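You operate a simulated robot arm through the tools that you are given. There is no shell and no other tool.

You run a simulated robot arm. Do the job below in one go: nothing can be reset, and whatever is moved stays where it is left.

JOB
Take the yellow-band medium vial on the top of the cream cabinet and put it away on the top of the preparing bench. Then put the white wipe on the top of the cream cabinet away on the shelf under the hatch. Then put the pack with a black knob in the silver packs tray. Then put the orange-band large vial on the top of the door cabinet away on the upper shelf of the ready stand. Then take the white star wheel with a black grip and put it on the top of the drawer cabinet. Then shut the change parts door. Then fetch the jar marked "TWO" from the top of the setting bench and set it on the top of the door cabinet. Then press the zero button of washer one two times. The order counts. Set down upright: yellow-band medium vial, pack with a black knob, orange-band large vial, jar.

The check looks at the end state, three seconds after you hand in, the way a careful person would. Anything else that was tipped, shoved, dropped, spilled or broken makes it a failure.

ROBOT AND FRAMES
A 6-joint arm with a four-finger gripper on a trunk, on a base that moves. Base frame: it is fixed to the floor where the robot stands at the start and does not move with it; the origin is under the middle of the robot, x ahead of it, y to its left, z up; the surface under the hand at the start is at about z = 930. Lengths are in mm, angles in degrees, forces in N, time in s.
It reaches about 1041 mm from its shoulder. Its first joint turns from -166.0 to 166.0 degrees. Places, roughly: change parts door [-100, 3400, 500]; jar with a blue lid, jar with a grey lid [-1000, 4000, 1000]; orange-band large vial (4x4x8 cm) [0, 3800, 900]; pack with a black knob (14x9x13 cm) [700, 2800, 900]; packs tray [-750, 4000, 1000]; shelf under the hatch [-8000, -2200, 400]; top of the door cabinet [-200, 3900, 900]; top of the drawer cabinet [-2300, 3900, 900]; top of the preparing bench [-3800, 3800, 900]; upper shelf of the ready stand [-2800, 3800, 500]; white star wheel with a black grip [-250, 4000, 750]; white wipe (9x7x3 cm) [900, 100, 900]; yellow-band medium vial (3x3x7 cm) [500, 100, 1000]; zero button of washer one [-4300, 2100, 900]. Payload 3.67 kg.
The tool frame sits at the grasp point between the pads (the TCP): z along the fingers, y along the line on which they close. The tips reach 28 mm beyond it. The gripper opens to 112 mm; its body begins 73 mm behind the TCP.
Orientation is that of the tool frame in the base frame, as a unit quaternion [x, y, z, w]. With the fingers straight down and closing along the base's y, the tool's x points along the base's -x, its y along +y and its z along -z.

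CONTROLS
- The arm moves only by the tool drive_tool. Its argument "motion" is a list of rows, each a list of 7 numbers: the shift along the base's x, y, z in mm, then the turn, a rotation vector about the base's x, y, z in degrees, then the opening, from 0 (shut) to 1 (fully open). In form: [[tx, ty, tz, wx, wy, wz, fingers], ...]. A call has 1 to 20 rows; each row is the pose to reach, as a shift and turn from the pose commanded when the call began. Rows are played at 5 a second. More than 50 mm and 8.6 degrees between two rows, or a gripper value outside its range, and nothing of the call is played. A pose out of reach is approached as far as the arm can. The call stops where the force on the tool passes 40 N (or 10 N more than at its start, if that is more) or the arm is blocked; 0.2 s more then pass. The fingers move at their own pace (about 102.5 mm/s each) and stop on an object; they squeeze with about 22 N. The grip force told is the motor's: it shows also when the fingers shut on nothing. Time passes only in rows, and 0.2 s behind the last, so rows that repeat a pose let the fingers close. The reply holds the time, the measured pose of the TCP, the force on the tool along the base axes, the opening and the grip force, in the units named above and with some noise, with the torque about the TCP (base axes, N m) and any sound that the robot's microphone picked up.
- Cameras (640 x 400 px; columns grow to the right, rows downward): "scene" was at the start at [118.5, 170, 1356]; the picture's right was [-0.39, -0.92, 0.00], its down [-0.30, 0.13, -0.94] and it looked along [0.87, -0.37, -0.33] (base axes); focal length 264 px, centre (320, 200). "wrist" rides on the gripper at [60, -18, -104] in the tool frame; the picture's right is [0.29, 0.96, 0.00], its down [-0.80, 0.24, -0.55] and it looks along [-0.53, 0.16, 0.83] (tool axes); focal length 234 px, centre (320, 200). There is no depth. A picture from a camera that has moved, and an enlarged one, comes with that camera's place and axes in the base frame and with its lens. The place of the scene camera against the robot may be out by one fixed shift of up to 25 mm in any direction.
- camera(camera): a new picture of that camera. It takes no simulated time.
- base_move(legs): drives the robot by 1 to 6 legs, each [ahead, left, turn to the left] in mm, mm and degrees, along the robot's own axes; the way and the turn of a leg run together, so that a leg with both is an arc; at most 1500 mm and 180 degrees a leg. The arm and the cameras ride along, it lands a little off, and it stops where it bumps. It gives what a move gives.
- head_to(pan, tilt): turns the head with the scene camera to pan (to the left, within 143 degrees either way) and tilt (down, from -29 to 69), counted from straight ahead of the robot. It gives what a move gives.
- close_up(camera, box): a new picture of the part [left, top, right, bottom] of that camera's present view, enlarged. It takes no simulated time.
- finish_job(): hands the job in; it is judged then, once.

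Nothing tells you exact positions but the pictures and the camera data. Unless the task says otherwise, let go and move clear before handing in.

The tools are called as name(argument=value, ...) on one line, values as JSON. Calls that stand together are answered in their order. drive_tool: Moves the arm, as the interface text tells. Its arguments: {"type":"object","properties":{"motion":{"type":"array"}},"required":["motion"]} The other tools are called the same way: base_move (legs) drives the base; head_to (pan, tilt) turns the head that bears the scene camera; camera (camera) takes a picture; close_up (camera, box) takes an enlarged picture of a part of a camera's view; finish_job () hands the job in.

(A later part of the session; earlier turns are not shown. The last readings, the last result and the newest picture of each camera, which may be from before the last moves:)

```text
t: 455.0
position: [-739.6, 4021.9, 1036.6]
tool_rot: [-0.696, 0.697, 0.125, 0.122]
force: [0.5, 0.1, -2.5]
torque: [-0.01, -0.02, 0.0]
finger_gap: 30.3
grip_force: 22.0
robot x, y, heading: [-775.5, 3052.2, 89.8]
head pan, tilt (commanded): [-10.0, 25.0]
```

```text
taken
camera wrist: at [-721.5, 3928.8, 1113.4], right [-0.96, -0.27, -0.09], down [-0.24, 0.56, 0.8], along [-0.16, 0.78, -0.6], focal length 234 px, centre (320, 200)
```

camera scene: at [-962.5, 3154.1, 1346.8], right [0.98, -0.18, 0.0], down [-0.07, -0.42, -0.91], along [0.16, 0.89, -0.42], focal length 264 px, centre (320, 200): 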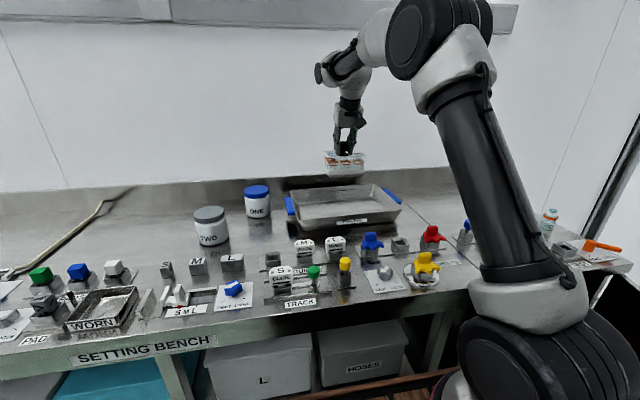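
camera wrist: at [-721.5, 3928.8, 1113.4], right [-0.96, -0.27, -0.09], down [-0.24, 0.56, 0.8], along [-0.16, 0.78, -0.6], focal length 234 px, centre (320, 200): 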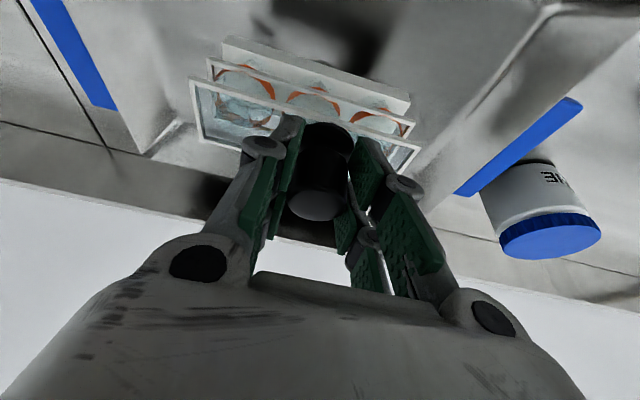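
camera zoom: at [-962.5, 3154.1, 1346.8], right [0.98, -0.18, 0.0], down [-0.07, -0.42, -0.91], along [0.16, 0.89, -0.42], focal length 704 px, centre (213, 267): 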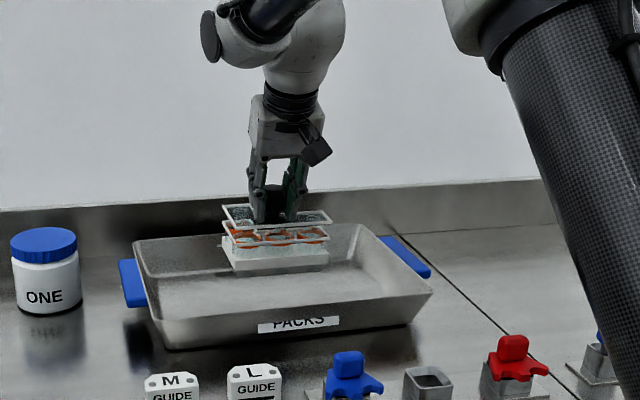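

Centred in the tray. I'll lower slowly and feel for contact.

drive_tool(motion=[[0, 2, -15, 0, 0, 0, 0], [0, 2, -30, 0, 0, 0, 0], [0, 2, -36, 0, 0, 0, 0]])

drive_tool(motion=[[0, 0, -4, 0, 0, 0, 0], [0, 0, -8, 0, 0, 0, 0]])

drive_tool(motion=[[0, 0, -3, 0, 0, 0, 0], [0, 0, -6, 0, 0, 0, 0]])

close_up(camera="scene", box=[240, 100, 480, 250])

```text
t: 455.8
position: [-740.1, 4024.1, 1001.3]
tool_rot: [-0.696, 0.697, 0.124, 0.123]
force: [0.0, -0.2, -2.2]
torque: [-0.04, 0.0, -0.01]
finger_gap: 30.1
grip_force: 22.0
robot x, y, heading: [-774.3, 3051.4, 89.8]
head pan, tilt (commanded): [-10.0, 25.0]
```

```text
t: 456.4
position: [-739.5, 4023.6, 992.9]
tool_rot: [-0.696, 0.697, 0.125, 0.122]
force: [0.7, -0.7, -1.8]
torque: [-0.01, -0.04, -0.01]
finger_gap: 30.2
grip_force: 22.0
robot x, y, heading: [-776.6, 3052.1, 89.7]
head pan, tilt (commanded): [-10.0, 25.0]
```

```text
t: 457.0
position: [-738.8, 4024.6, 987.6]
tool_rot: [-0.696, 0.697, 0.125, 0.122]
force: [0.6, -0.9, -1.5]
torque: [-0.02, 0.0, 0.04]
finger_gap: 30.3
grip_force: 22.3
robot x, y, heading: [-773.5, 3053.1, 90.0]
head pan, tilt (commanded): [-10.0, 25.0]
```

```text
2.67 times, centred on (360, 175) of scene
camera zoom: at [-962.5, 3154.1, 1346.8], right [0.98, -0.18, 0.0], down [-0.07, -0.42, -0.91], along [0.16, 0.89, -0.42], focal length 704 px, centre (213, 267)
```

zoom: 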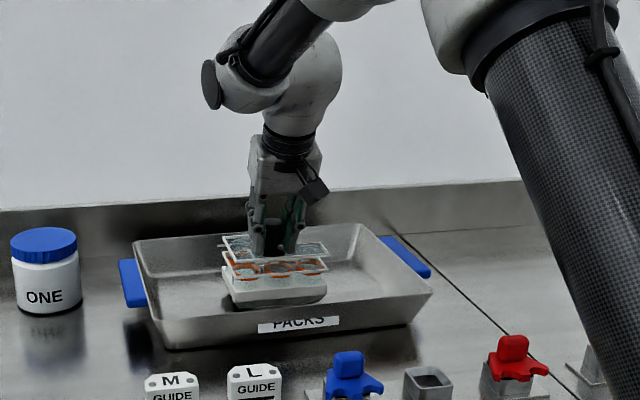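

drive_tool(motion=[[0, 0, -3, 0, 0, 0, 0], [0, 0, -6, 0, 0, 0, 0]])

drive_tool(motion=[[0, 0, -2, 0, 0, 0, 0], [0, 0, -4, 0, 0, 0, 0]])

drive_tool(motion=[[0, 0, -2, 0, 0, 0, 0], [0, 0, -4, 0, 0, 0, 0]])

```text
t: 457.6
position: [-738.7, 4023.6, 980.1]
tool_rot: [0.697, -0.696, -0.124, -0.121]
force: [0.2, -0.5, -1.6]
torque: [-0.04, 0.02, 0.01]
finger_gap: 30.3
grip_force: 22.0
robot x, y, heading: [-779.3, 3050.9, 90.0]
head pan, tilt (commanded): [-10.0, 25.0]
```

```text
t: 458.2
position: [-740.8, 4024.7, 977.7]
tool_rot: [-0.695, 0.697, 0.126, 0.123]
force: [-3.5, 0.7, 14.1]
torque: [0.04, -0.04, 0.01]
finger_gap: 30.2
grip_force: 22.0
robot x, y, heading: [-779.6, 3051.8, 89.7]
head pan, tilt (commanded): [-10.0, 25.0]
```

```text
t: 458.8
position: [-739.4, 4024.8, 975.3]
tool_rot: [-0.696, 0.696, 0.127, 0.124]
force: [-3.4, -1.2, 29.5]
torque: [-0.41, -0.17, 0.02]
finger_gap: 30.0
grip_force: 21.8
robot x, y, heading: [-775.5, 3048.8, 89.9]
head pan, tilt (commanded): [-10.0, 25.0]
```

Contact made (at z ≈ 978). I'll relieve the pressure and open.

drive_tool(motion=[[0, 0, 3, 0, 0, 0, 0], [0, 0, 5, 0, 0, 0, 0], [0, 0, 5, 0, 0, 0, 0]])

close_up(camera="scene", box=[290, 120, 410, 230])

```text
t: 459.6
position: [-737.6, 4023.7, 977.1]
tool_rot: [-0.696, 0.697, 0.123, 0.12]
force: [-0.3, 0.1, -2.4]
torque: [0.0, -0.02, -0.04]
finger_gap: 30.2
grip_force: 22.3
robot x, y, heading: [-775.7, 3050.7, 89.8]
head pan, tilt (commanded): [-10.0, 25.0]
```

```text
3.64 times, centred on (350, 175) of scene
camera zoom: at [-962.4, 3154.2, 1346.8], right [0.98, -0.18, 0.0], down [-0.07, -0.42, -0.91], along [0.16, 0.89, -0.42], focal length 960 px, centre (211, 291)
```

zoom: 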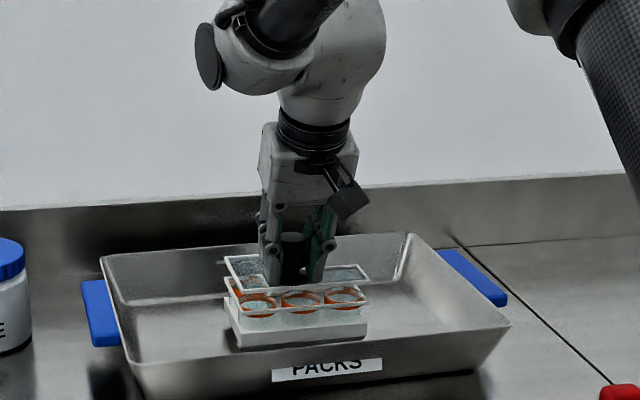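

drive_tool(motion=[[0, 0, -1, 0, 0, 0, 0], [0, 0, -2, 0, 0, 0, 0], [0, 0, -2, 0, 0, 0, 0]])

```text
t: 460.4
position: [-739.5, 4024.8, 976.1]
tool_rot: [-0.696, 0.697, 0.126, 0.122]
force: [0.6, -1.6, 0.7]
torque: [-0.21, -0.24, -0.09]
finger_gap: 29.9
grip_force: 22.0
robot x, y, heading: [-773.4, 3053.1, 89.9]
head pan, tilt (commanded): [-10.0, 25.0]
```

drive_tool(motion=[[0, 0, 0, 0, 0, 0, 0.2], [0, 0, 0, 0, 0, 0, 0.4], [0, 0, 0, 0, 0, 0, 0.6], [0, 0, 0, 0, 0, 0, 0.6], [0, -7, 20, 0, 0, 0, 0.6], [0, -17, 47, 0, 0, 0, 0.6], [0, -30, 85, 0, 0, 0, 0.6], [0, -45, 125, 0, 0, 0, 0.6], [0, -60, 165, 0, 0, 0, 0.6], [0, -60, 165, 0, 0, 0, 0.6]])

close_up(camera="scene", box=[270, 120, 430, 240])

camera(camera="wrist")

```text
t: 462.6
position: [-737.2, 3966.6, 1140.5]
tool_rot: [-0.696, 0.697, 0.126, 0.122]
force: [0.6, 0.3, -0.3]
torque: [-0.01, -0.02, 0.01]
finger_gap: 67.2
grip_force: 0.1
robot x, y, heading: [-776.3, 3049.5, 89.8]
head pan, tilt (commanded): [-10.0, 25.0]
```

```text
3.33 times, centred on (350, 180) of scene
camera zoom: at [-962.5, 3154.2, 1346.8], right [0.98, -0.18, 0.0], down [-0.07, -0.42, -0.91], along [0.16, 0.89, -0.42], focal length 880 px, centre (220, 267)
```

zoom: 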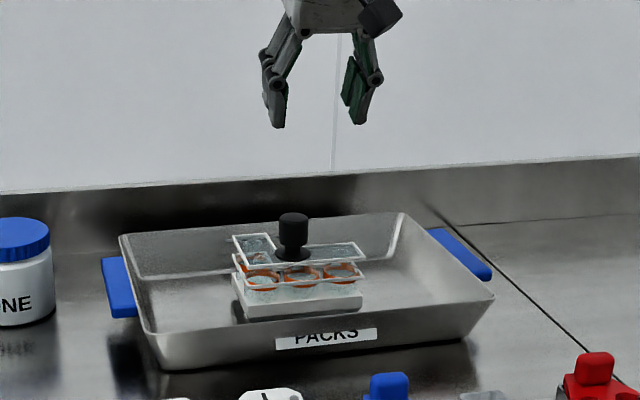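

```text
taken
camera wrist: at [-719.9, 3873.4, 1218.0], right [-0.96, -0.27, -0.09], down [-0.24, 0.56, 0.8], along [-0.16, 0.78, -0.6], focal length 234 px, centre (320, 200)
```

wrist: 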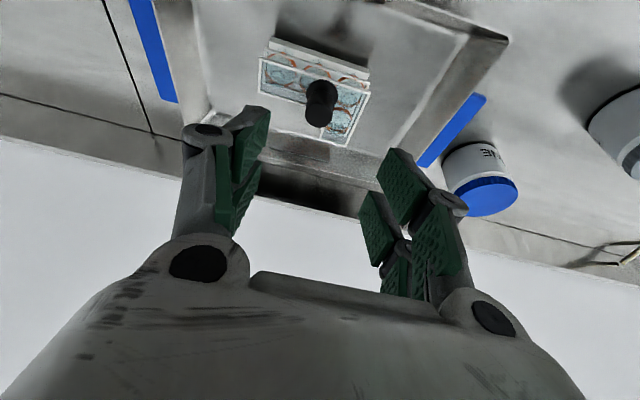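

The pack stands upright in the PACKS tray. Next is the orange-band vial: I'll retract the arm, back off, and sidestep to face the door cabinet.

drive_tool(motion=[[5, -30, 35, 0, 0, 0, 0.6], [10, -65, 65, 0, 0, 0, 0.6], [16, -105, 90, 0, 0, 0, 0.6], [22, -150, 97, 0, 0, 0, 0.6], [28, -195, 97, 0, 0, 0, 0.6], [34, -240, 97, 0, 0, 0, 0.6], [40, -285, 97, 0, 0, 0, 0.6], [46, -330, 97, 0, 0, 0, 0.6], [52, -375, 97, 0, 0, 0, 0.6], [54, -410, 97, 0, 0, 0, 0.6], [54, -410, 97, 0, 0, 0, 0.6]])

base_move(legs=[[-300, 0, 0], [0, -470, 0]])

head_to(pan=0, tilt=30)

camera(camera="scene")

head_to(pan=-30, tilt=40)

camera(camera="scene")

```text
t: 465.0
position: [-685.0, 3554.2, 1238.3]
tool_rot: [-0.695, 0.697, 0.124, 0.122]
force: [0.6, 0.1, 0.6]
torque: [0.01, -0.01, 0.03]
finger_gap: 67.3
grip_force: 0.0
robot x, y, heading: [-779.5, 3053.8, 89.9]
head pan, tilt (commanded): [-10.0, 25.0]
```

```text
t: 469.5
position: [-209.0, 3251.0, 1237.5]
tool_rot: [-0.696, 0.697, 0.124, 0.122]
force: [-0.2, -1.1, -0.2]
torque: [-0.04, 0.01, -0.01]
finger_gap: 67.4
grip_force: 0.1
robot x, y, heading: [-303.9, 2748.7, 89.9]
head pan, tilt (commanded): [-10.0, 25.0]
```

```text
t: 470.2
position: [-208.2, 3252.4, 1237.5]
tool_rot: [-0.695, 0.697, 0.125, 0.122]
force: [0.5, 0.4, -0.2]
torque: [-0.05, 0.0, -0.02]
finger_gap: 67.3
grip_force: 0.0
robot x, y, heading: [-298.2, 2747.7, 89.6]
head pan, tilt (commanded): [0.0, 30.0]
```

```text
taken
camera scene: at [-502.7, 2851.2, 1338.9], right [1.0, 0.0, 0.0], down [0.0, -0.5, -0.87], along [0.0, 0.87, -0.5], focal length 264 px, centre (320, 200)
```

scene: 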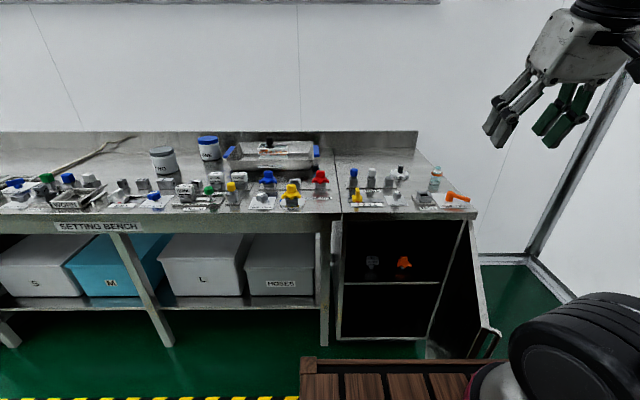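

```text
t: 471.1
position: [-209.1, 3252.6, 1237.2]
tool_rot: [-0.696, 0.697, 0.126, 0.122]
force: [0.3, 0.4, -0.4]
torque: [-0.01, 0.02, -0.01]
finger_gap: 67.1
grip_force: 0.1
robot x, y, heading: [-297.5, 2748.0, 89.9]
head pan, tilt (commanded): [-30.0, 40.0]
```

```text
taken
camera scene: at [-460.3, 2834.2, 1323.5], right [0.86, -0.5, 0.0], down [-0.32, -0.56, -0.77], along [0.38, 0.66, -0.64], focal length 264 px, centre (320, 200)
```

scene: 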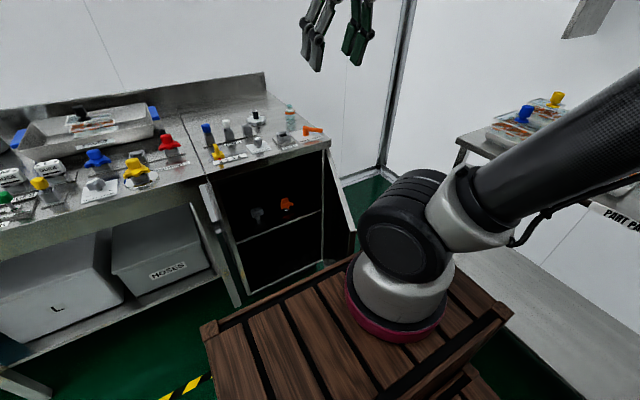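

close_up(camera="scene", box=[190, 80, 370, 200])

close_up(camera="scene", box=[200, 140, 370, 310])

head_to(pan=-15, tilt=30)

close_up(camera="scene", box=[240, 140, 440, 280])

```text
3.33 times, centred on (280, 140) of scene
camera zoom: at [-460.3, 2834.2, 1323.5], right [0.86, -0.5, 0.0], down [-0.32, -0.56, -0.77], along [0.38, 0.66, -0.64], focal length 880 px, centre (453, 400)
```

zoom: 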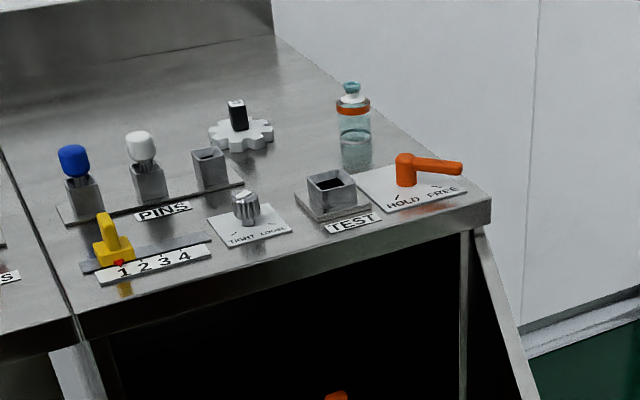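

```text
2.35 times, centred on (285, 225) of scene
camera zoom: at [-460.3, 2834.2, 1323.5], right [0.86, -0.5, 0.0], down [-0.32, -0.56, -0.77], along [0.38, 0.66, -0.64], focal length 621 px, centre (402, 141)
```

zoom: 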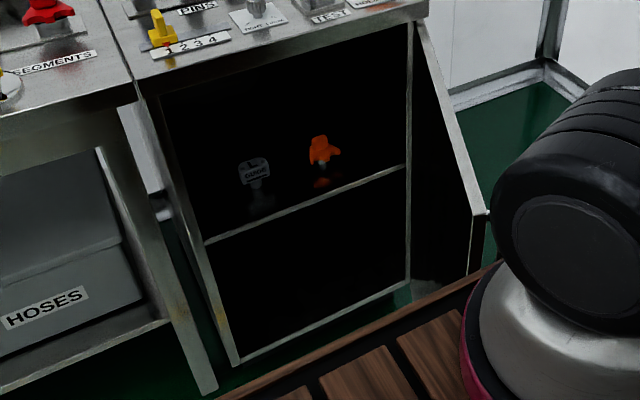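

```text
t: 471.9
position: [-209.9, 3251.5, 1237.6]
tool_rot: [-0.695, 0.697, 0.125, 0.122]
force: [0.5, 0.1, 0.6]
torque: [-0.01, 0.01, -0.01]
finger_gap: 67.2
grip_force: 0.0
robot x, y, heading: [-302.7, 2752.9, 89.7]
head pan, tilt (commanded): [-15.0, 30.0]
```

```text
2.86 times, centred on (340, 210) of scene
camera zoom: at [-479.3, 2848.0, 1338.8], right [0.96, -0.26, 0.0], down [-0.13, -0.48, -0.87], along [0.23, 0.84, -0.5], focal length 755 px, centre (263, 171)
```

zoom: 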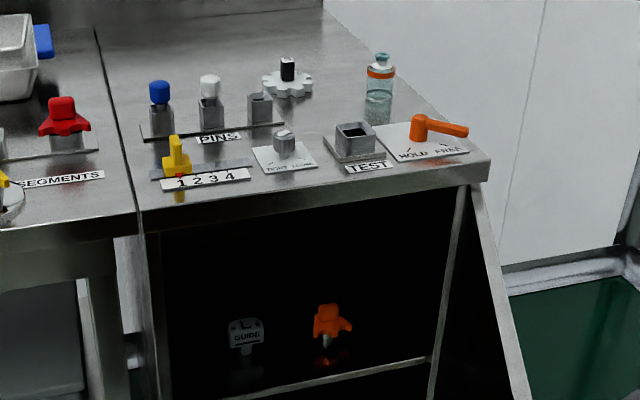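

The cabinet interior holds only a guide and an orange segment; the white star wheel with the black grip stands on top. Now I'll bring the hand toward the orange-band vial with a 40° tilt to measure it with the wrist camera.

drive_tool(motion=[[18, 38, -11, 2.5, 0, 0, 0.8], [36, 76, -22, 5, 0, 0, 0.8], [55, 114, -33, 7.5, 0, 0, 0.8], [74, 152, -44, 10, 0, 0, 0.8], [93, 190, -55, 12.5, 0, 0, 0.8], [112, 228, -66, 15, 0, 0, 0.8], [131, 266, -77, 17.5, 0, 0, 0.8], [149, 300, -87, 20, 0, 0, 0.8], [149, 300, -87, 20, 0, 0, 0.8]])

camera(camera="wrist")

camera(camera="scene")

```text
t: 473.9
position: [-58.5, 3552.0, 1149.2]
tool_rot: [-0.663, 0.665, 0.244, 0.241]
force: [-0.2, -0.6, -0.1]
torque: [0.0, -0.02, 0.03]
finger_gap: 89.6
grip_force: 0.0
robot x, y, heading: [-300.5, 2749.3, 89.9]
head pan, tilt (commanded): [-15.0, 30.0]
```

```text
taken
camera wrist: at [-40.8, 3436.7, 1189.9], right [-0.96, -0.22, -0.18], down [-0.24, 0.25, 0.94], along [-0.16, 0.94, -0.29], focal length 234 px, centre (320, 200)
```

wrist: 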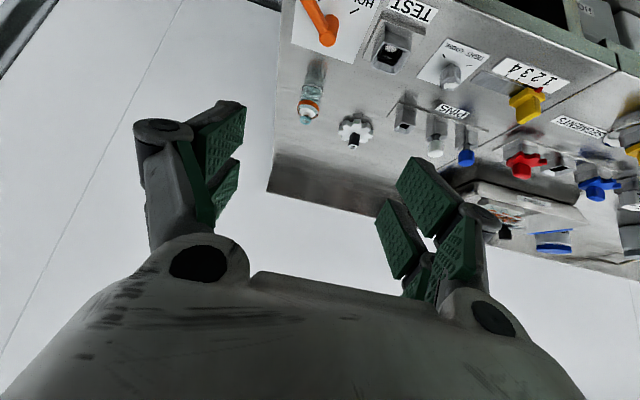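

```text
taken
camera scene: at [-479.4, 2847.9, 1338.9], right [0.96, -0.26, 0.0], down [-0.13, -0.48, -0.87], along [0.23, 0.84, -0.5], focal length 264 px, centre (320, 200)
```

scene: 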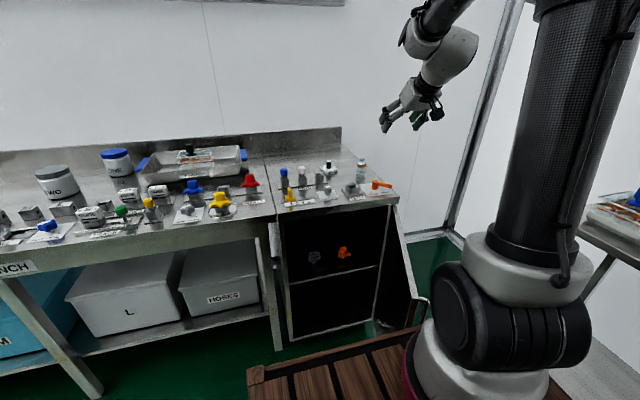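

close_up(camera="wrist", box=[250, 20, 410, 170])

```text
2.67 times, centred on (330, 95) of wrist
camera zoom: at [-40.8, 3436.7, 1189.9], right [-0.96, -0.22, -0.18], down [-0.24, 0.25, 0.94], along [-0.16, 0.94, -0.29], focal length 624 px, centre (293, 480)
```

zoom: 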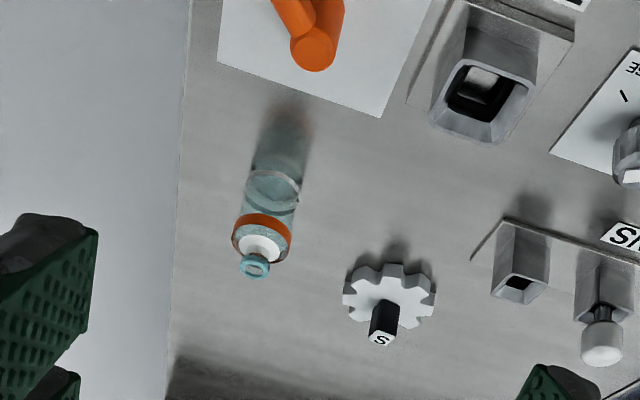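

drive_tool(motion=[[2, 35, -25, 0, 0, 0, 0.8], [4, 70, -50, 0, 0, 0, 0.8], [6, 105, -75, 0, 0, 0, 0.8], [8, 138, -99, 0, 0, 0, 0.8], [8, 138, -99, 0, 0, 0, 0.8]])

camera(camera="wrist")

close_up(camera="wrist", box=[240, 20, 400, 170])

```text
t: 475.1
position: [-52.4, 3689.2, 1050.6]
tool_rot: [-0.664, 0.665, 0.244, 0.24]
force: [-0.1, 0.0, -0.6]
torque: [-0.02, 0.01, -0.01]
finger_gap: 89.6
grip_force: 0.0
robot x, y, heading: [-301.0, 2748.8, 89.7]
head pan, tilt (commanded): [-15.0, 30.0]
```

```text
taken
camera wrist: at [-33.7, 3576.0, 1091.8], right [-0.96, -0.22, -0.18], down [-0.24, 0.25, 0.94], along [-0.16, 0.94, -0.29], focal length 234 px, centre (320, 200)
```

wrist: 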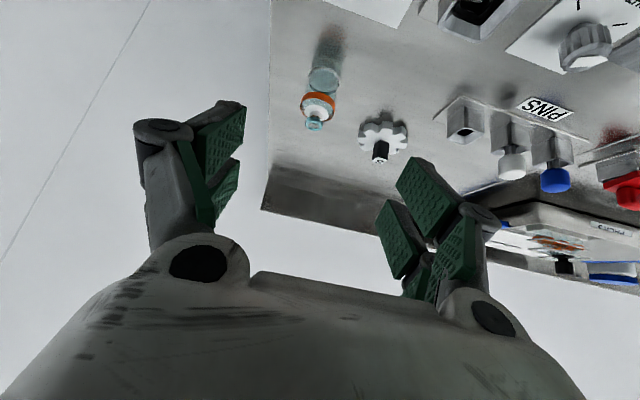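

```text
2.67 times, centred on (320, 95) of wrist
camera zoom: at [-33.7, 3576.0, 1091.8], right [-0.96, -0.22, -0.18], down [-0.24, 0.25, 0.94], along [-0.16, 0.94, -0.29], focal length 624 px, centre (320, 480)
```

zoom: 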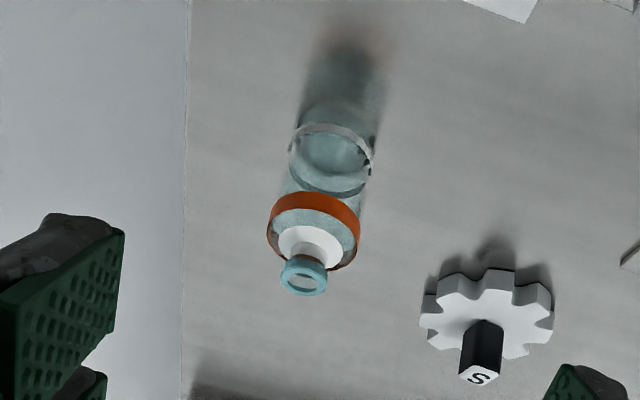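

The approach was along the sight line, so I'll take one more view from 100 mm higher for a good height estimate.

drive_tool(motion=[[0, 0, 45, 0, 0, 0, 0.8], [0, 0, 90, 0, 0, 0, 0.8], [0, 0, 110, 0, 0, 0, 0.8], [0, 0, 110, 0, 0, 0, 0.8]])

close_up(camera="wrist", box=[240, 0, 400, 150])

```text
t: 476.1
position: [-50.7, 3689.6, 1162.6]
tool_rot: [-0.663, 0.665, 0.243, 0.241]
force: [0.9, -1.5, 0.0]
torque: [0.02, 0.0, 0.04]
finger_gap: 89.5
grip_force: 0.1
robot x, y, heading: [-303.0, 2751.0, 89.9]
head pan, tilt (commanded): [-15.0, 30.0]
```

```text
2.67 times, centred on (320, 75) of wrist
camera zoom: at [-31.9, 3575.9, 1203.7], right [-0.96, -0.22, -0.18], down [-0.24, 0.25, 0.94], along [-0.16, 0.94, -0.29], focal length 624 px, centre (320, 533)
```

zoom: 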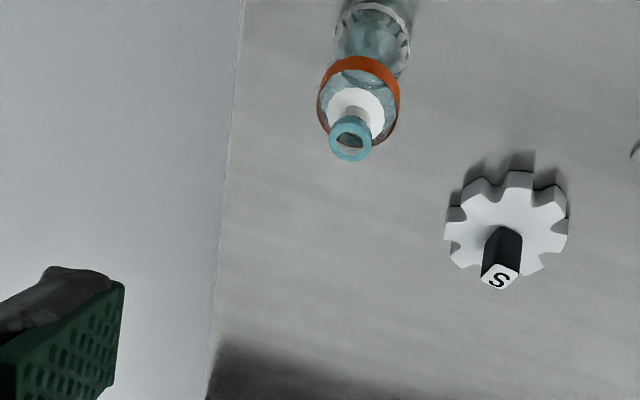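

The vial's axis is at about (-49, 3806), base z ≈ 868, top ≈ 930, diameter ≈ 38; the star wheel is near (-156, 3858). I'll move to a pre-grasp point with a narrower opening to stay clear of the star wheel.

drive_tool(motion=[[1, 11, -42, 0, 0, 0, 0.6], [1, 22, -84, 0, 0, 0, 0.55], [2, 34, -126, 0, 0, 0, 0.55], [2, 45, -168, 0, 0, 0, 0.55], [2, 45, -168, 0, 0, 0, 0.55]])

camera(camera="wrist")

close_up(camera="scene", box=[300, 110, 460, 230])

```text
t: 477.3
position: [-47.5, 3735.3, 993.9]
tool_rot: [-0.664, 0.665, 0.243, 0.241]
force: [-0.8, -0.4, -0.7]
torque: [0.03, -0.02, 0.02]
finger_gap: 61.6
grip_force: 0.1
robot x, y, heading: [-302.1, 2749.5, 89.7]
head pan, tilt (commanded): [-15.0, 30.0]
```

```text
taken
camera wrist: at [-30.1, 3620.8, 1034.6], right [-0.96, -0.22, -0.18], down [-0.24, 0.25, 0.94], along [-0.16, 0.94, -0.29], focal length 234 px, centre (320, 200)
```

wrist: 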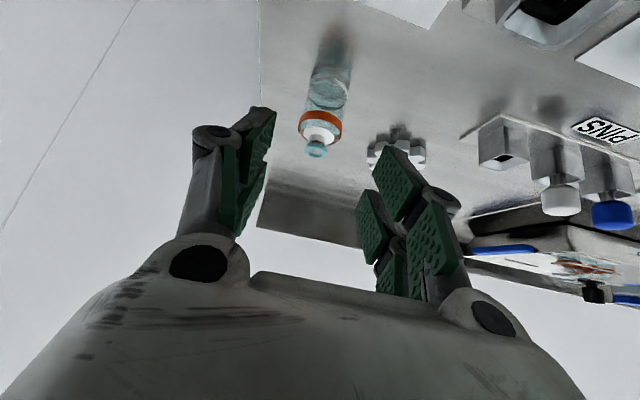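

```text
3.33 times, centred on (380, 170) of scene
camera zoom: at [-479.3, 2847.9, 1338.9], right [0.96, -0.26, 0.0], down [-0.13, -0.48, -0.87], along [0.23, 0.84, -0.5], focal length 880 px, centre (120, 300)
```

zoom: 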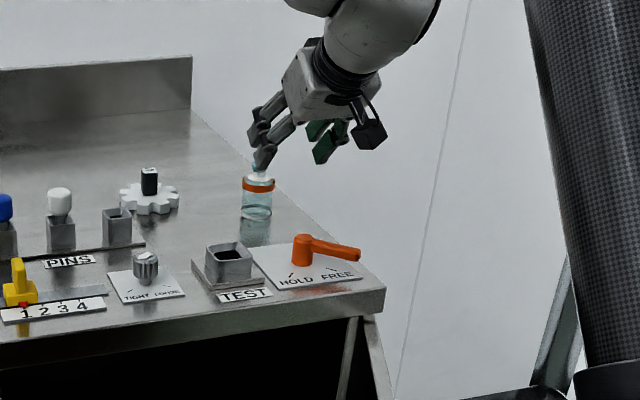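

The prediction matches exactly. I'll go in along the hand axis.

drive_tool(motion=[[0, 24, -28, 0, 0, 0, 0.55], [-1, 47, -56, 0, 0, 0, 0.55], [-1, 61, -73, 0, 0, 0, 0.55], [-1, 71, -84, 0, 0, 0, 0.55], [-1, 71, -84, 0, 0, 0, 0.55]])

camera(camera="wrist")

close_up(camera="scene", box=[300, 110, 460, 230])

```text
t: 478.5
position: [-50.7, 3805.0, 908.8]
tool_rot: [-0.663, 0.666, 0.244, 0.241]
force: [-0.3, -0.5, 0.0]
torque: [-0.02, -0.02, 0.02]
finger_gap: 61.8
grip_force: 0.1
robot x, y, heading: [-302.7, 2747.5, 89.7]
head pan, tilt (commanded): [-15.0, 30.0]
```

```text
taken
camera wrist: at [-32.6, 3691.4, 949.8], right [-0.96, -0.22, -0.18], down [-0.23, 0.25, 0.94], along [-0.16, 0.94, -0.29], focal length 234 px, centre (320, 200)
```

wrist: 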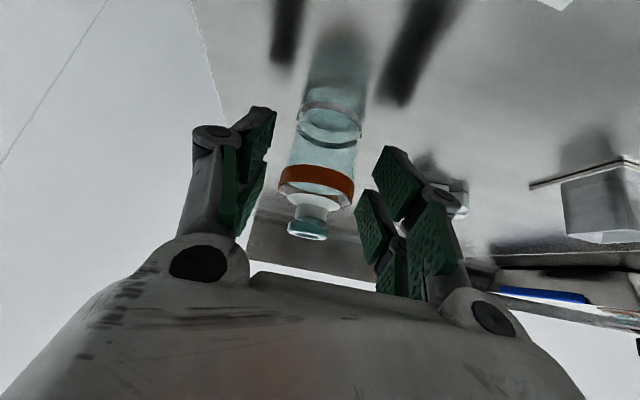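

```text
3.33 times, centred on (380, 170) of scene
camera zoom: at [-479.3, 2848.0, 1338.9], right [0.96, -0.26, 0.0], down [-0.13, -0.48, -0.87], along [0.23, 0.84, -0.5], focal length 880 px, centre (120, 300)
```

zoom: 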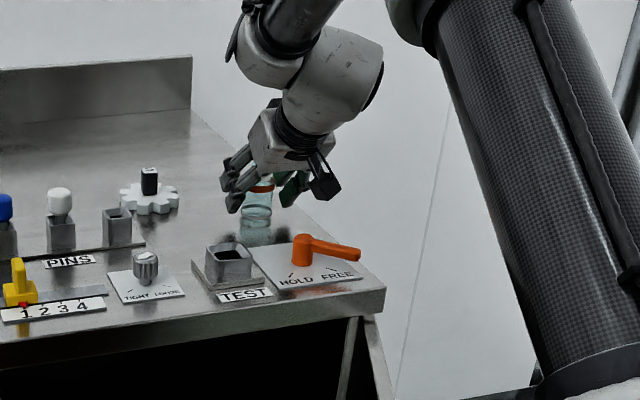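

The vial is between the pads. Closing.

drive_tool(motion=[[0, 0, 1, 0, 0, 0, 0.45], [0, 0, 1, 0, 0, 0, 0.3], [0, 0, 1, 0, 0, 0, 0.1], [0, 0, 1, 0, 0, 0, 0], [0, 0, 1, 0, 0, 0, 0]])

camera(camera="wrist")

close_up(camera="scene", box=[300, 110, 460, 230])

```text
t: 479.7
position: [-52.2, 3805.6, 910.3]
tool_rot: [-0.663, 0.665, 0.245, 0.241]
force: [0.2, 0.2, 1.0]
torque: [0.01, -0.02, 0.02]
finger_gap: 38.2
grip_force: 21.8
robot x, y, heading: [-301.1, 2747.4, 89.9]
head pan, tilt (commanded): [-15.0, 30.0]
```

```text
taken
camera wrist: at [-33.1, 3691.3, 951.2], right [-0.96, -0.22, -0.18], down [-0.24, 0.25, 0.94], along [-0.16, 0.94, -0.29], focal length 234 px, centre (320, 200)
```

wrist: 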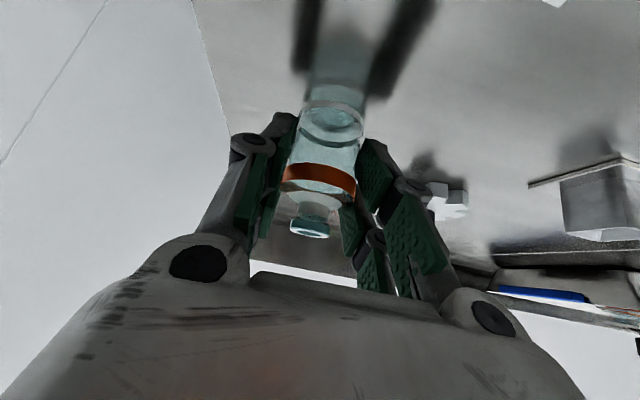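

```text
3.33 times, centred on (380, 170) of scene
camera zoom: at [-479.3, 2848.1, 1338.9], right [0.96, -0.26, 0.0], down [-0.13, -0.48, -0.87], along [0.23, 0.84, -0.5], focal length 880 px, centre (120, 300)
```

zoom: 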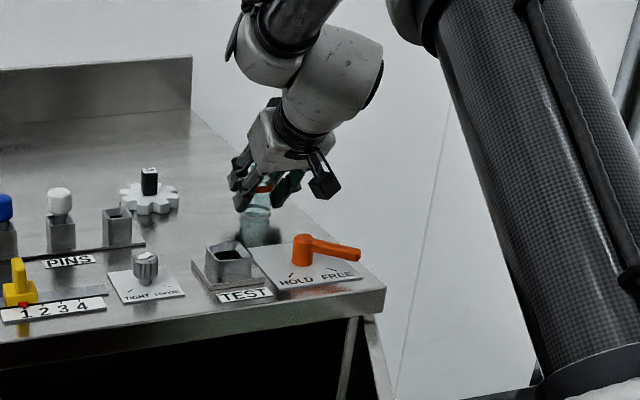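

Gripped at 38.2 mm. I'll lift and check that the vial hangs upright.

drive_tool(motion=[[0, 0, 5, 0, 0, 0, 0], [0, 0, 15, 0, 0, 0, 0], [0, 0, 45, 0, 0, 0, 0], [0, 0, 85, 0, 0, 0, 0], [0, 0, 120, 0, 0, 0, 0], [0, 0, 120, 0, 0, 0, 0]])

camera(camera="wrist")

close_up(camera="scene", box=[300, 80, 460, 200])

```text
t: 481.1
position: [-53.0, 3804.9, 1028.8]
tool_rot: [-0.663, 0.665, 0.245, 0.241]
force: [-0.1, -0.6, 0.1]
torque: [-0.01, 0.02, 0.03]
finger_gap: 38.0
grip_force: 22.2
robot x, y, heading: [-299.8, 2749.1, 90.0]
head pan, tilt (commanded): [-15.0, 30.0]
```

```text
taken
camera wrist: at [-34.7, 3690.9, 1070.2], right [-0.96, -0.22, -0.18], down [-0.24, 0.25, 0.94], along [-0.16, 0.94, -0.29], focal length 234 px, centre (320, 200)
```

wrist: 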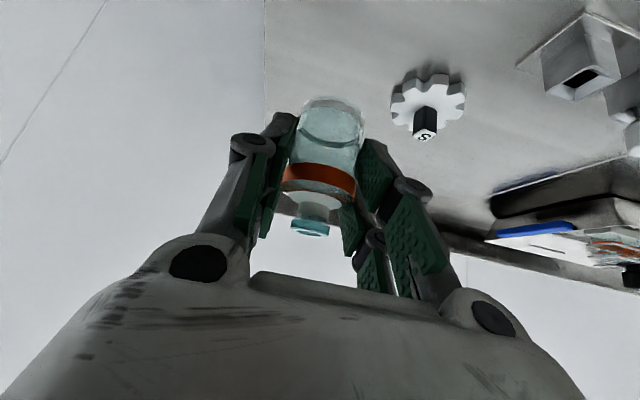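

```text
3.33 times, centred on (380, 140) of scene
camera zoom: at [-479.3, 2848.1, 1338.8], right [0.96, -0.26, 0.0], down [-0.13, -0.48, -0.87], along [0.23, 0.84, -0.5], focal length 880 px, centre (120, 400)
```

zoom: 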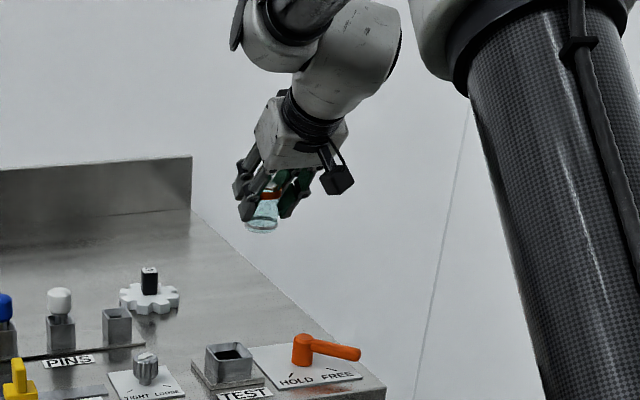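

The vial is held upright. I'll retract and drive west to the ready stand.

drive_tool(motion=[[-10, -30, 25, 0, 0, 0, 0], [-22, -62, 50, 0, 0, 0, 0], [-35, -95, 75, 0, 0, 0, 0], [-48, -130, 100, 0, 0, 0, 0], [-62, -168, 120, 0, 0, 0, 0], [-76, -207, 140, 0, 0, 0, 0], [-90, -247, 155, 0, 0, 0, 0], [-104, -288, 165, 0, 0, 0, 0], [-118, -330, 170, 0, 0, 0, 0], [-132, -372, 170, 0, 0, 0, 0], [-146, -414, 170, 0, 0, 0, 0], [-150, -435, 170, 0, 0, 0, 0], [-150, -435, 170, 0, 0, 0, 0]])

base_move(legs=[[60, 1250, 0], [0, 1250, 0]])

head_to(pan=0, tilt=40)

camera(camera="scene")

```text
t: 483.9
position: [-202.4, 3371.1, 1200.1]
tool_rot: [-0.663, 0.665, 0.244, 0.241]
force: [0.5, 0.5, -1.3]
torque: [-0.01, -0.02, 0.0]
finger_gap: 38.3
grip_force: 22.2
robot x, y, heading: [-303.2, 2747.1, 89.8]
head pan, tilt (commanded): [-15.0, 30.0]
```

```text
t: 496.2
position: [-2705.5, 3465.8, 1201.7]
tool_rot: [-0.661, 0.668, 0.243, 0.242]
force: [0.2, -0.1, 0.5]
torque: [-0.01, 0.0, -0.02]
finger_gap: 38.0
grip_force: 21.7
robot x, y, heading: [-2810.6, 2845.3, 89.1]
head pan, tilt (commanded): [-15.0, 30.0]
```

```text
t: 496.9
position: [-2704.9, 3465.9, 1200.9]
tool_rot: [-0.66, 0.668, 0.243, 0.242]
force: [0.2, 0.1, -0.4]
torque: [-0.03, -0.03, 0.0]
finger_gap: 37.9
grip_force: 22.5
robot x, y, heading: [-2809.6, 2845.4, 89.1]
head pan, tilt (commanded): [0.0, 40.0]
```

```text
taken
camera scene: at [-3010.5, 2943.8, 1323.5], right [1.0, -0.01, 0.0], down [-0.01, -0.64, -0.77], along [0.01, 0.77, -0.64], focal length 264 px, centre (320, 200)
```

scene: 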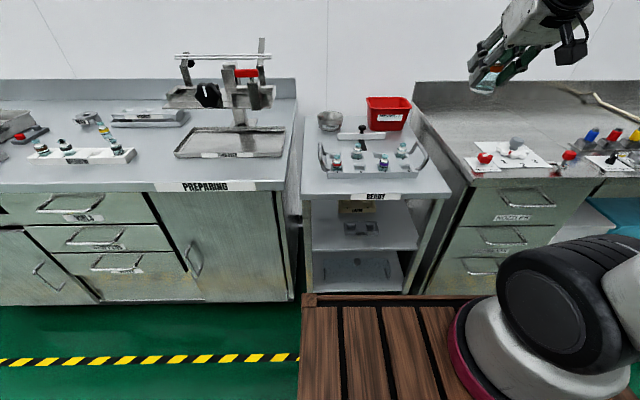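

The ready stand is ahead with its two shelves below the top. Enlarging.

close_up(camera="scene", box=[290, 90, 460, 300])

close_up(camera="scene", box=[300, 180, 440, 300])

```text
1.90 times, centred on (375, 195) of scene
camera zoom: at [-3010.5, 2943.8, 1323.5], right [1.0, -0.01, 0.0], down [-0.01, -0.64, -0.77], along [0.01, 0.77, -0.64], focal length 503 px, centre (215, 210)
```

zoom: 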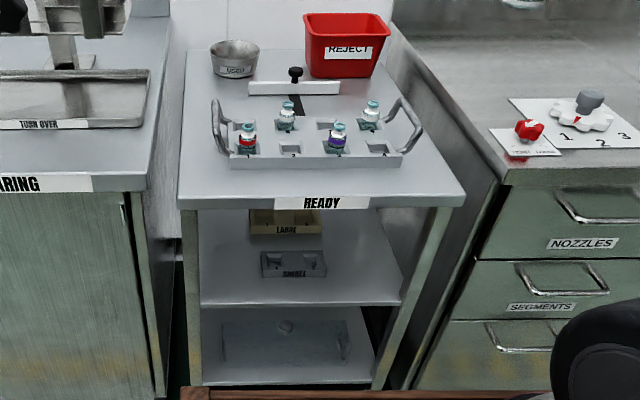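

```text
3.33 times, centred on (370, 240) of scene
camera zoom: at [-3010.5, 2943.8, 1323.5], right [1.0, -0.01, 0.0], down [-0.01, -0.64, -0.77], along [0.01, 0.77, -0.64], focal length 880 px, centre (153, 67)
```

zoom: 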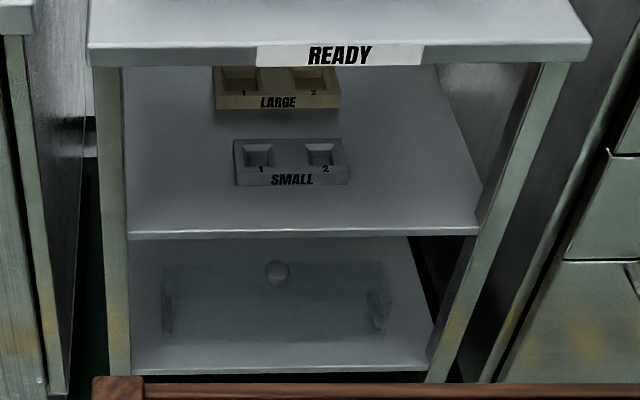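

The upper shelf carries LARGE and SMALL racks; there is free shelf to the right of the SMALL rack, around x ≈ -2757, y ≈ 3548. I need more space in front for the lowered arm, so I'll check what is behind before backing up.

head_to(pan=-140, tilt=35)

camera(camera="scene")

head_to(pan=140, tilt=35)

camera(camera="scene")

```text
t: 499.2
position: [-2704.0, 3466.6, 1200.2]
tool_rot: [-0.66, 0.669, 0.243, 0.242]
force: [0.5, -0.4, 0.6]
torque: [-0.04, 0.02, 0.0]
finger_gap: 38.2
grip_force: 22.4
robot x, y, heading: [-2814.0, 2842.3, 89.3]
head pan, tilt (commanded): [-140.0, 35.0]
```

```text
taken
camera scene: at [-2956.0, 2790.5, 1331.1], right [-0.77, -0.63, 0.0], down [-0.36, 0.44, -0.82], along [0.52, -0.63, -0.57], focal length 264 px, centre (320, 200)
```

scene: 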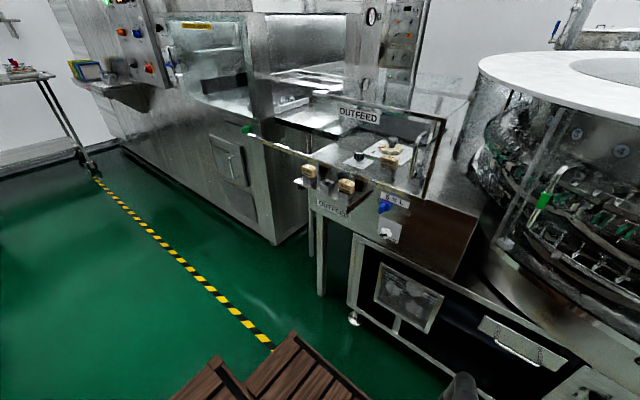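

```text
t: 503.0
position: [-2703.8, 3466.3, 1201.1]
tool_rot: [-0.661, 0.668, 0.243, 0.241]
force: [0.3, -0.5, -0.4]
torque: [0.01, 0.0, 0.01]
finger_gap: 37.8
grip_force: 21.8
robot x, y, heading: [-2810.0, 2843.3, 89.1]
head pan, tilt (commanded): [140.0, 35.0]
```

```text
taken
camera scene: at [-3069.2, 2792.1, 1331.1], right [-0.76, 0.65, 0.0], down [0.37, 0.43, -0.82], along [-0.54, -0.62, -0.57], focal length 264 px, centre (320, 200)
```

scene: 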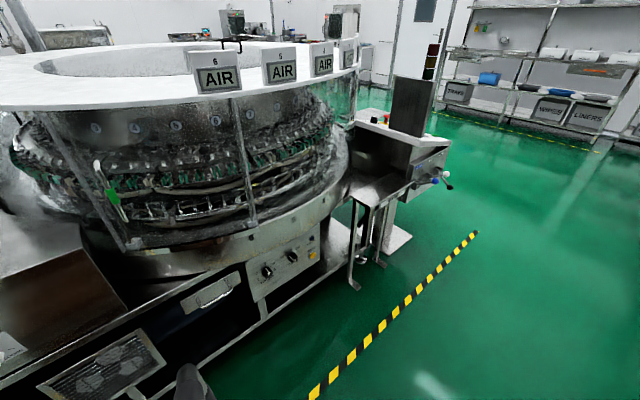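

Behind is free to about y ≈ 2075, so backing 150 mm is safe.

base_move(legs=[[-150, 0, 0.9]])

head_to(pan=-8, tilt=42)

camera(camera="scene")

close_up(camera="scene", box=[300, 90, 460, 250])

```text
t: 504.4
position: [-2716.3, 3318.3, 1201.7]
tool_rot: [0.667, -0.662, -0.245, -0.239]
force: [-0.5, 0.2, -0.1]
torque: [0.0, 0.02, -0.03]
finger_gap: 37.9
grip_force: 21.4
robot x, y, heading: [-2812.2, 2693.3, 90.0]
head pan, tilt (commanded): [140.0, 35.0]
```

```text
t: 506.7
position: [-2715.9, 3319.5, 1201.5]
tool_rot: [0.667, -0.662, -0.245, -0.239]
force: [-0.4, 0.3, 0.0]
torque: [-0.02, -0.03, 0.01]
finger_gap: 38.0
grip_force: 21.8
robot x, y, heading: [-2814.1, 2697.9, 90.3]
head pan, tilt (commanded): [-8.0, 42.0]
```

```text
taken
camera scene: at [-3001.5, 2788.3, 1320.6], right [0.99, -0.13, 0.0], down [-0.09, -0.66, -0.74], along [0.1, 0.74, -0.67], focal length 264 px, centre (320, 200)
```

scene: 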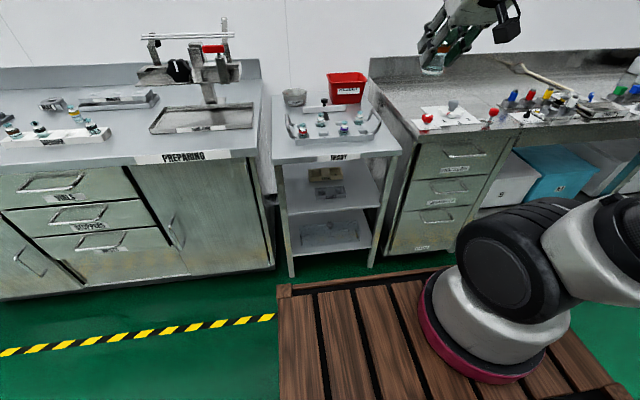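

```text
2.50 times, centred on (380, 170) of scene
camera zoom: at [-3001.5, 2788.3, 1320.6], right [0.99, -0.13, 0.0], down [-0.09, -0.66, -0.74], along [0.1, 0.74, -0.67], focal length 660 px, centre (170, 275)
```

zoom: 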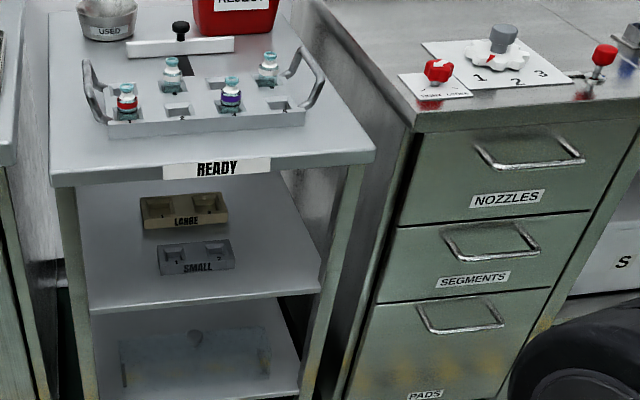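

Two-view triangulation puts the upper shelf at z ≈ 471 with its front at y ≈ 3626, and free space right of the SMALL rack (x -2753…-2609). I'll lower the vial in front of the stand.

drive_tool(motion=[[3, 20, -38, 0, 0, 0, 0], [6, 40, -76, 0, 0, 0, 0], [9, 60, -114, 0, 0, 0, 0], [12, 78, -154, 0, 0, 0, 0], [15, 94, -196, 0, 0, 0, 0], [18, 108, -240, 0, 0, 0, 0], [21, 120, -285, 0, 0, 0, 0], [24, 130, -331, 0, 0, 0, 0], [27, 138, -377, 0, 0, 0, 0], [30, 145, -423, 0, 0, 0, 0], [32, 152, -470, 0, 0, 0, 0], [34, 157, -517, 0, 0, 0, 0], [35, 160, -560, 0, 0, 0, 0], [35, 160, -560, 0, 0, 0, 0]])

camera(camera="scene")

camera(camera="wrist")

```text
t: 509.7
position: [-2681.0, 3479.2, 638.4]
tool_rot: [0.666, -0.662, -0.246, -0.24]
force: [-0.4, -0.5, -0.8]
torque: [0.0, 0.0, -0.02]
finger_gap: 38.2
grip_force: 22.2
out of reach, approached as far as the arm can: row 4, 5
robot x, y, heading: [-2809.8, 2691.8, 90.2]
head pan, tilt (commanded): [-8.0, 42.0]
```

```text
taken
camera scene: at [-3001.5, 2788.4, 1320.6], right [0.99, -0.14, 0.0], down [-0.09, -0.66, -0.74], along [0.1, 0.74, -0.67], focal length 264 px, centre (320, 200)
```

scene: 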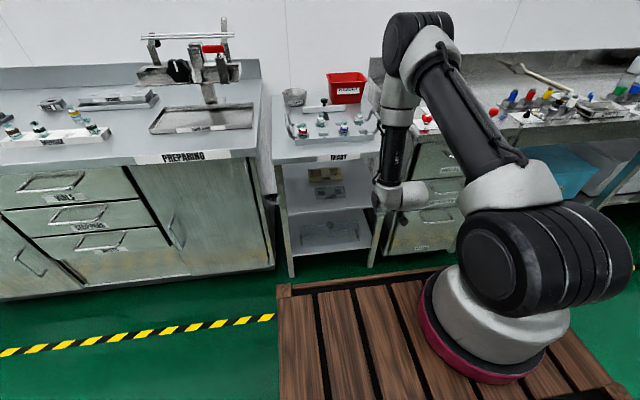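

```text
taken
camera wrist: at [-2662.1, 3365.5, 680.2], right [-0.96, -0.23, -0.18], down [-0.24, 0.25, 0.94], along [-0.17, 0.94, -0.29], focal length 234 px, centre (320, 200)
```

wrist: 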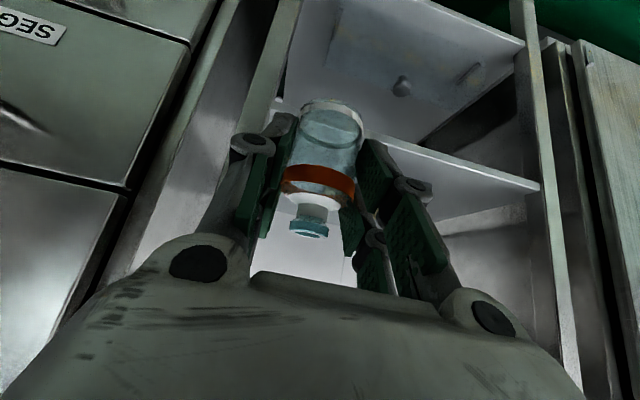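

The shelf's front edge in this view fits z ≈ 485, y ≈ 3630, right leg at x ≈ -2630. I'll shift to x = -2701 and move closer, still above shelf level.

drive_tool(motion=[[-7, 30, -12, 0, 0, 0, 0], [-14, 60, -24, 0, 0, 0, 0], [-20, 90, -36, 0, 0, 0, 0], [-20, 90, -36, 0, 0, 0, 0]])

camera(camera="wrist")

close_up(camera="scene", box=[260, 60, 460, 280])

```text
t: 510.7
position: [-2700.4, 3570.5, 606.7]
tool_rot: [0.666, -0.663, -0.245, -0.241]
force: [-0.4, -0.1, -1.1]
torque: [-0.03, -0.02, -0.01]
finger_gap: 37.9
grip_force: 21.8
robot x, y, heading: [-2808.0, 2692.6, 90.4]
head pan, tilt (commanded): [-8.0, 42.0]
```

```text
taken
camera wrist: at [-2681.4, 3456.5, 645.6], right [-0.96, -0.23, -0.18], down [-0.24, 0.25, 0.94], along [-0.17, 0.94, -0.29], focal length 234 px, centre (320, 200)
```

wrist: 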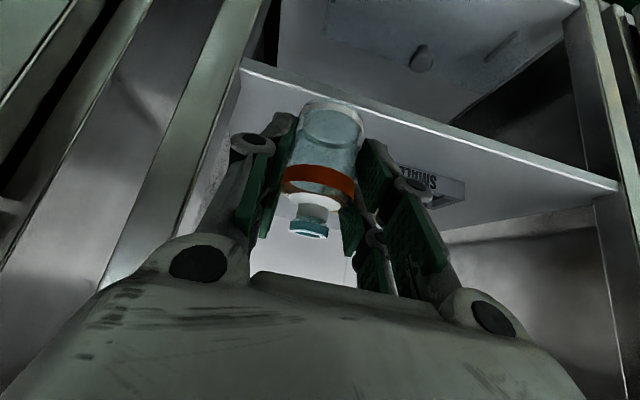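

```text
1.82 times, centred on (360, 170) of scene
camera zoom: at [-3001.5, 2788.4, 1320.6], right [0.99, -0.14, 0.0], down [-0.09, -0.66, -0.74], along [0.1, 0.74, -0.67], focal length 480 px, centre (247, 254)
```

zoom: 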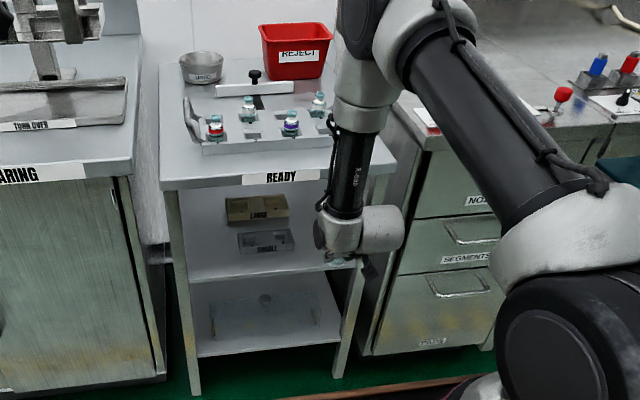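

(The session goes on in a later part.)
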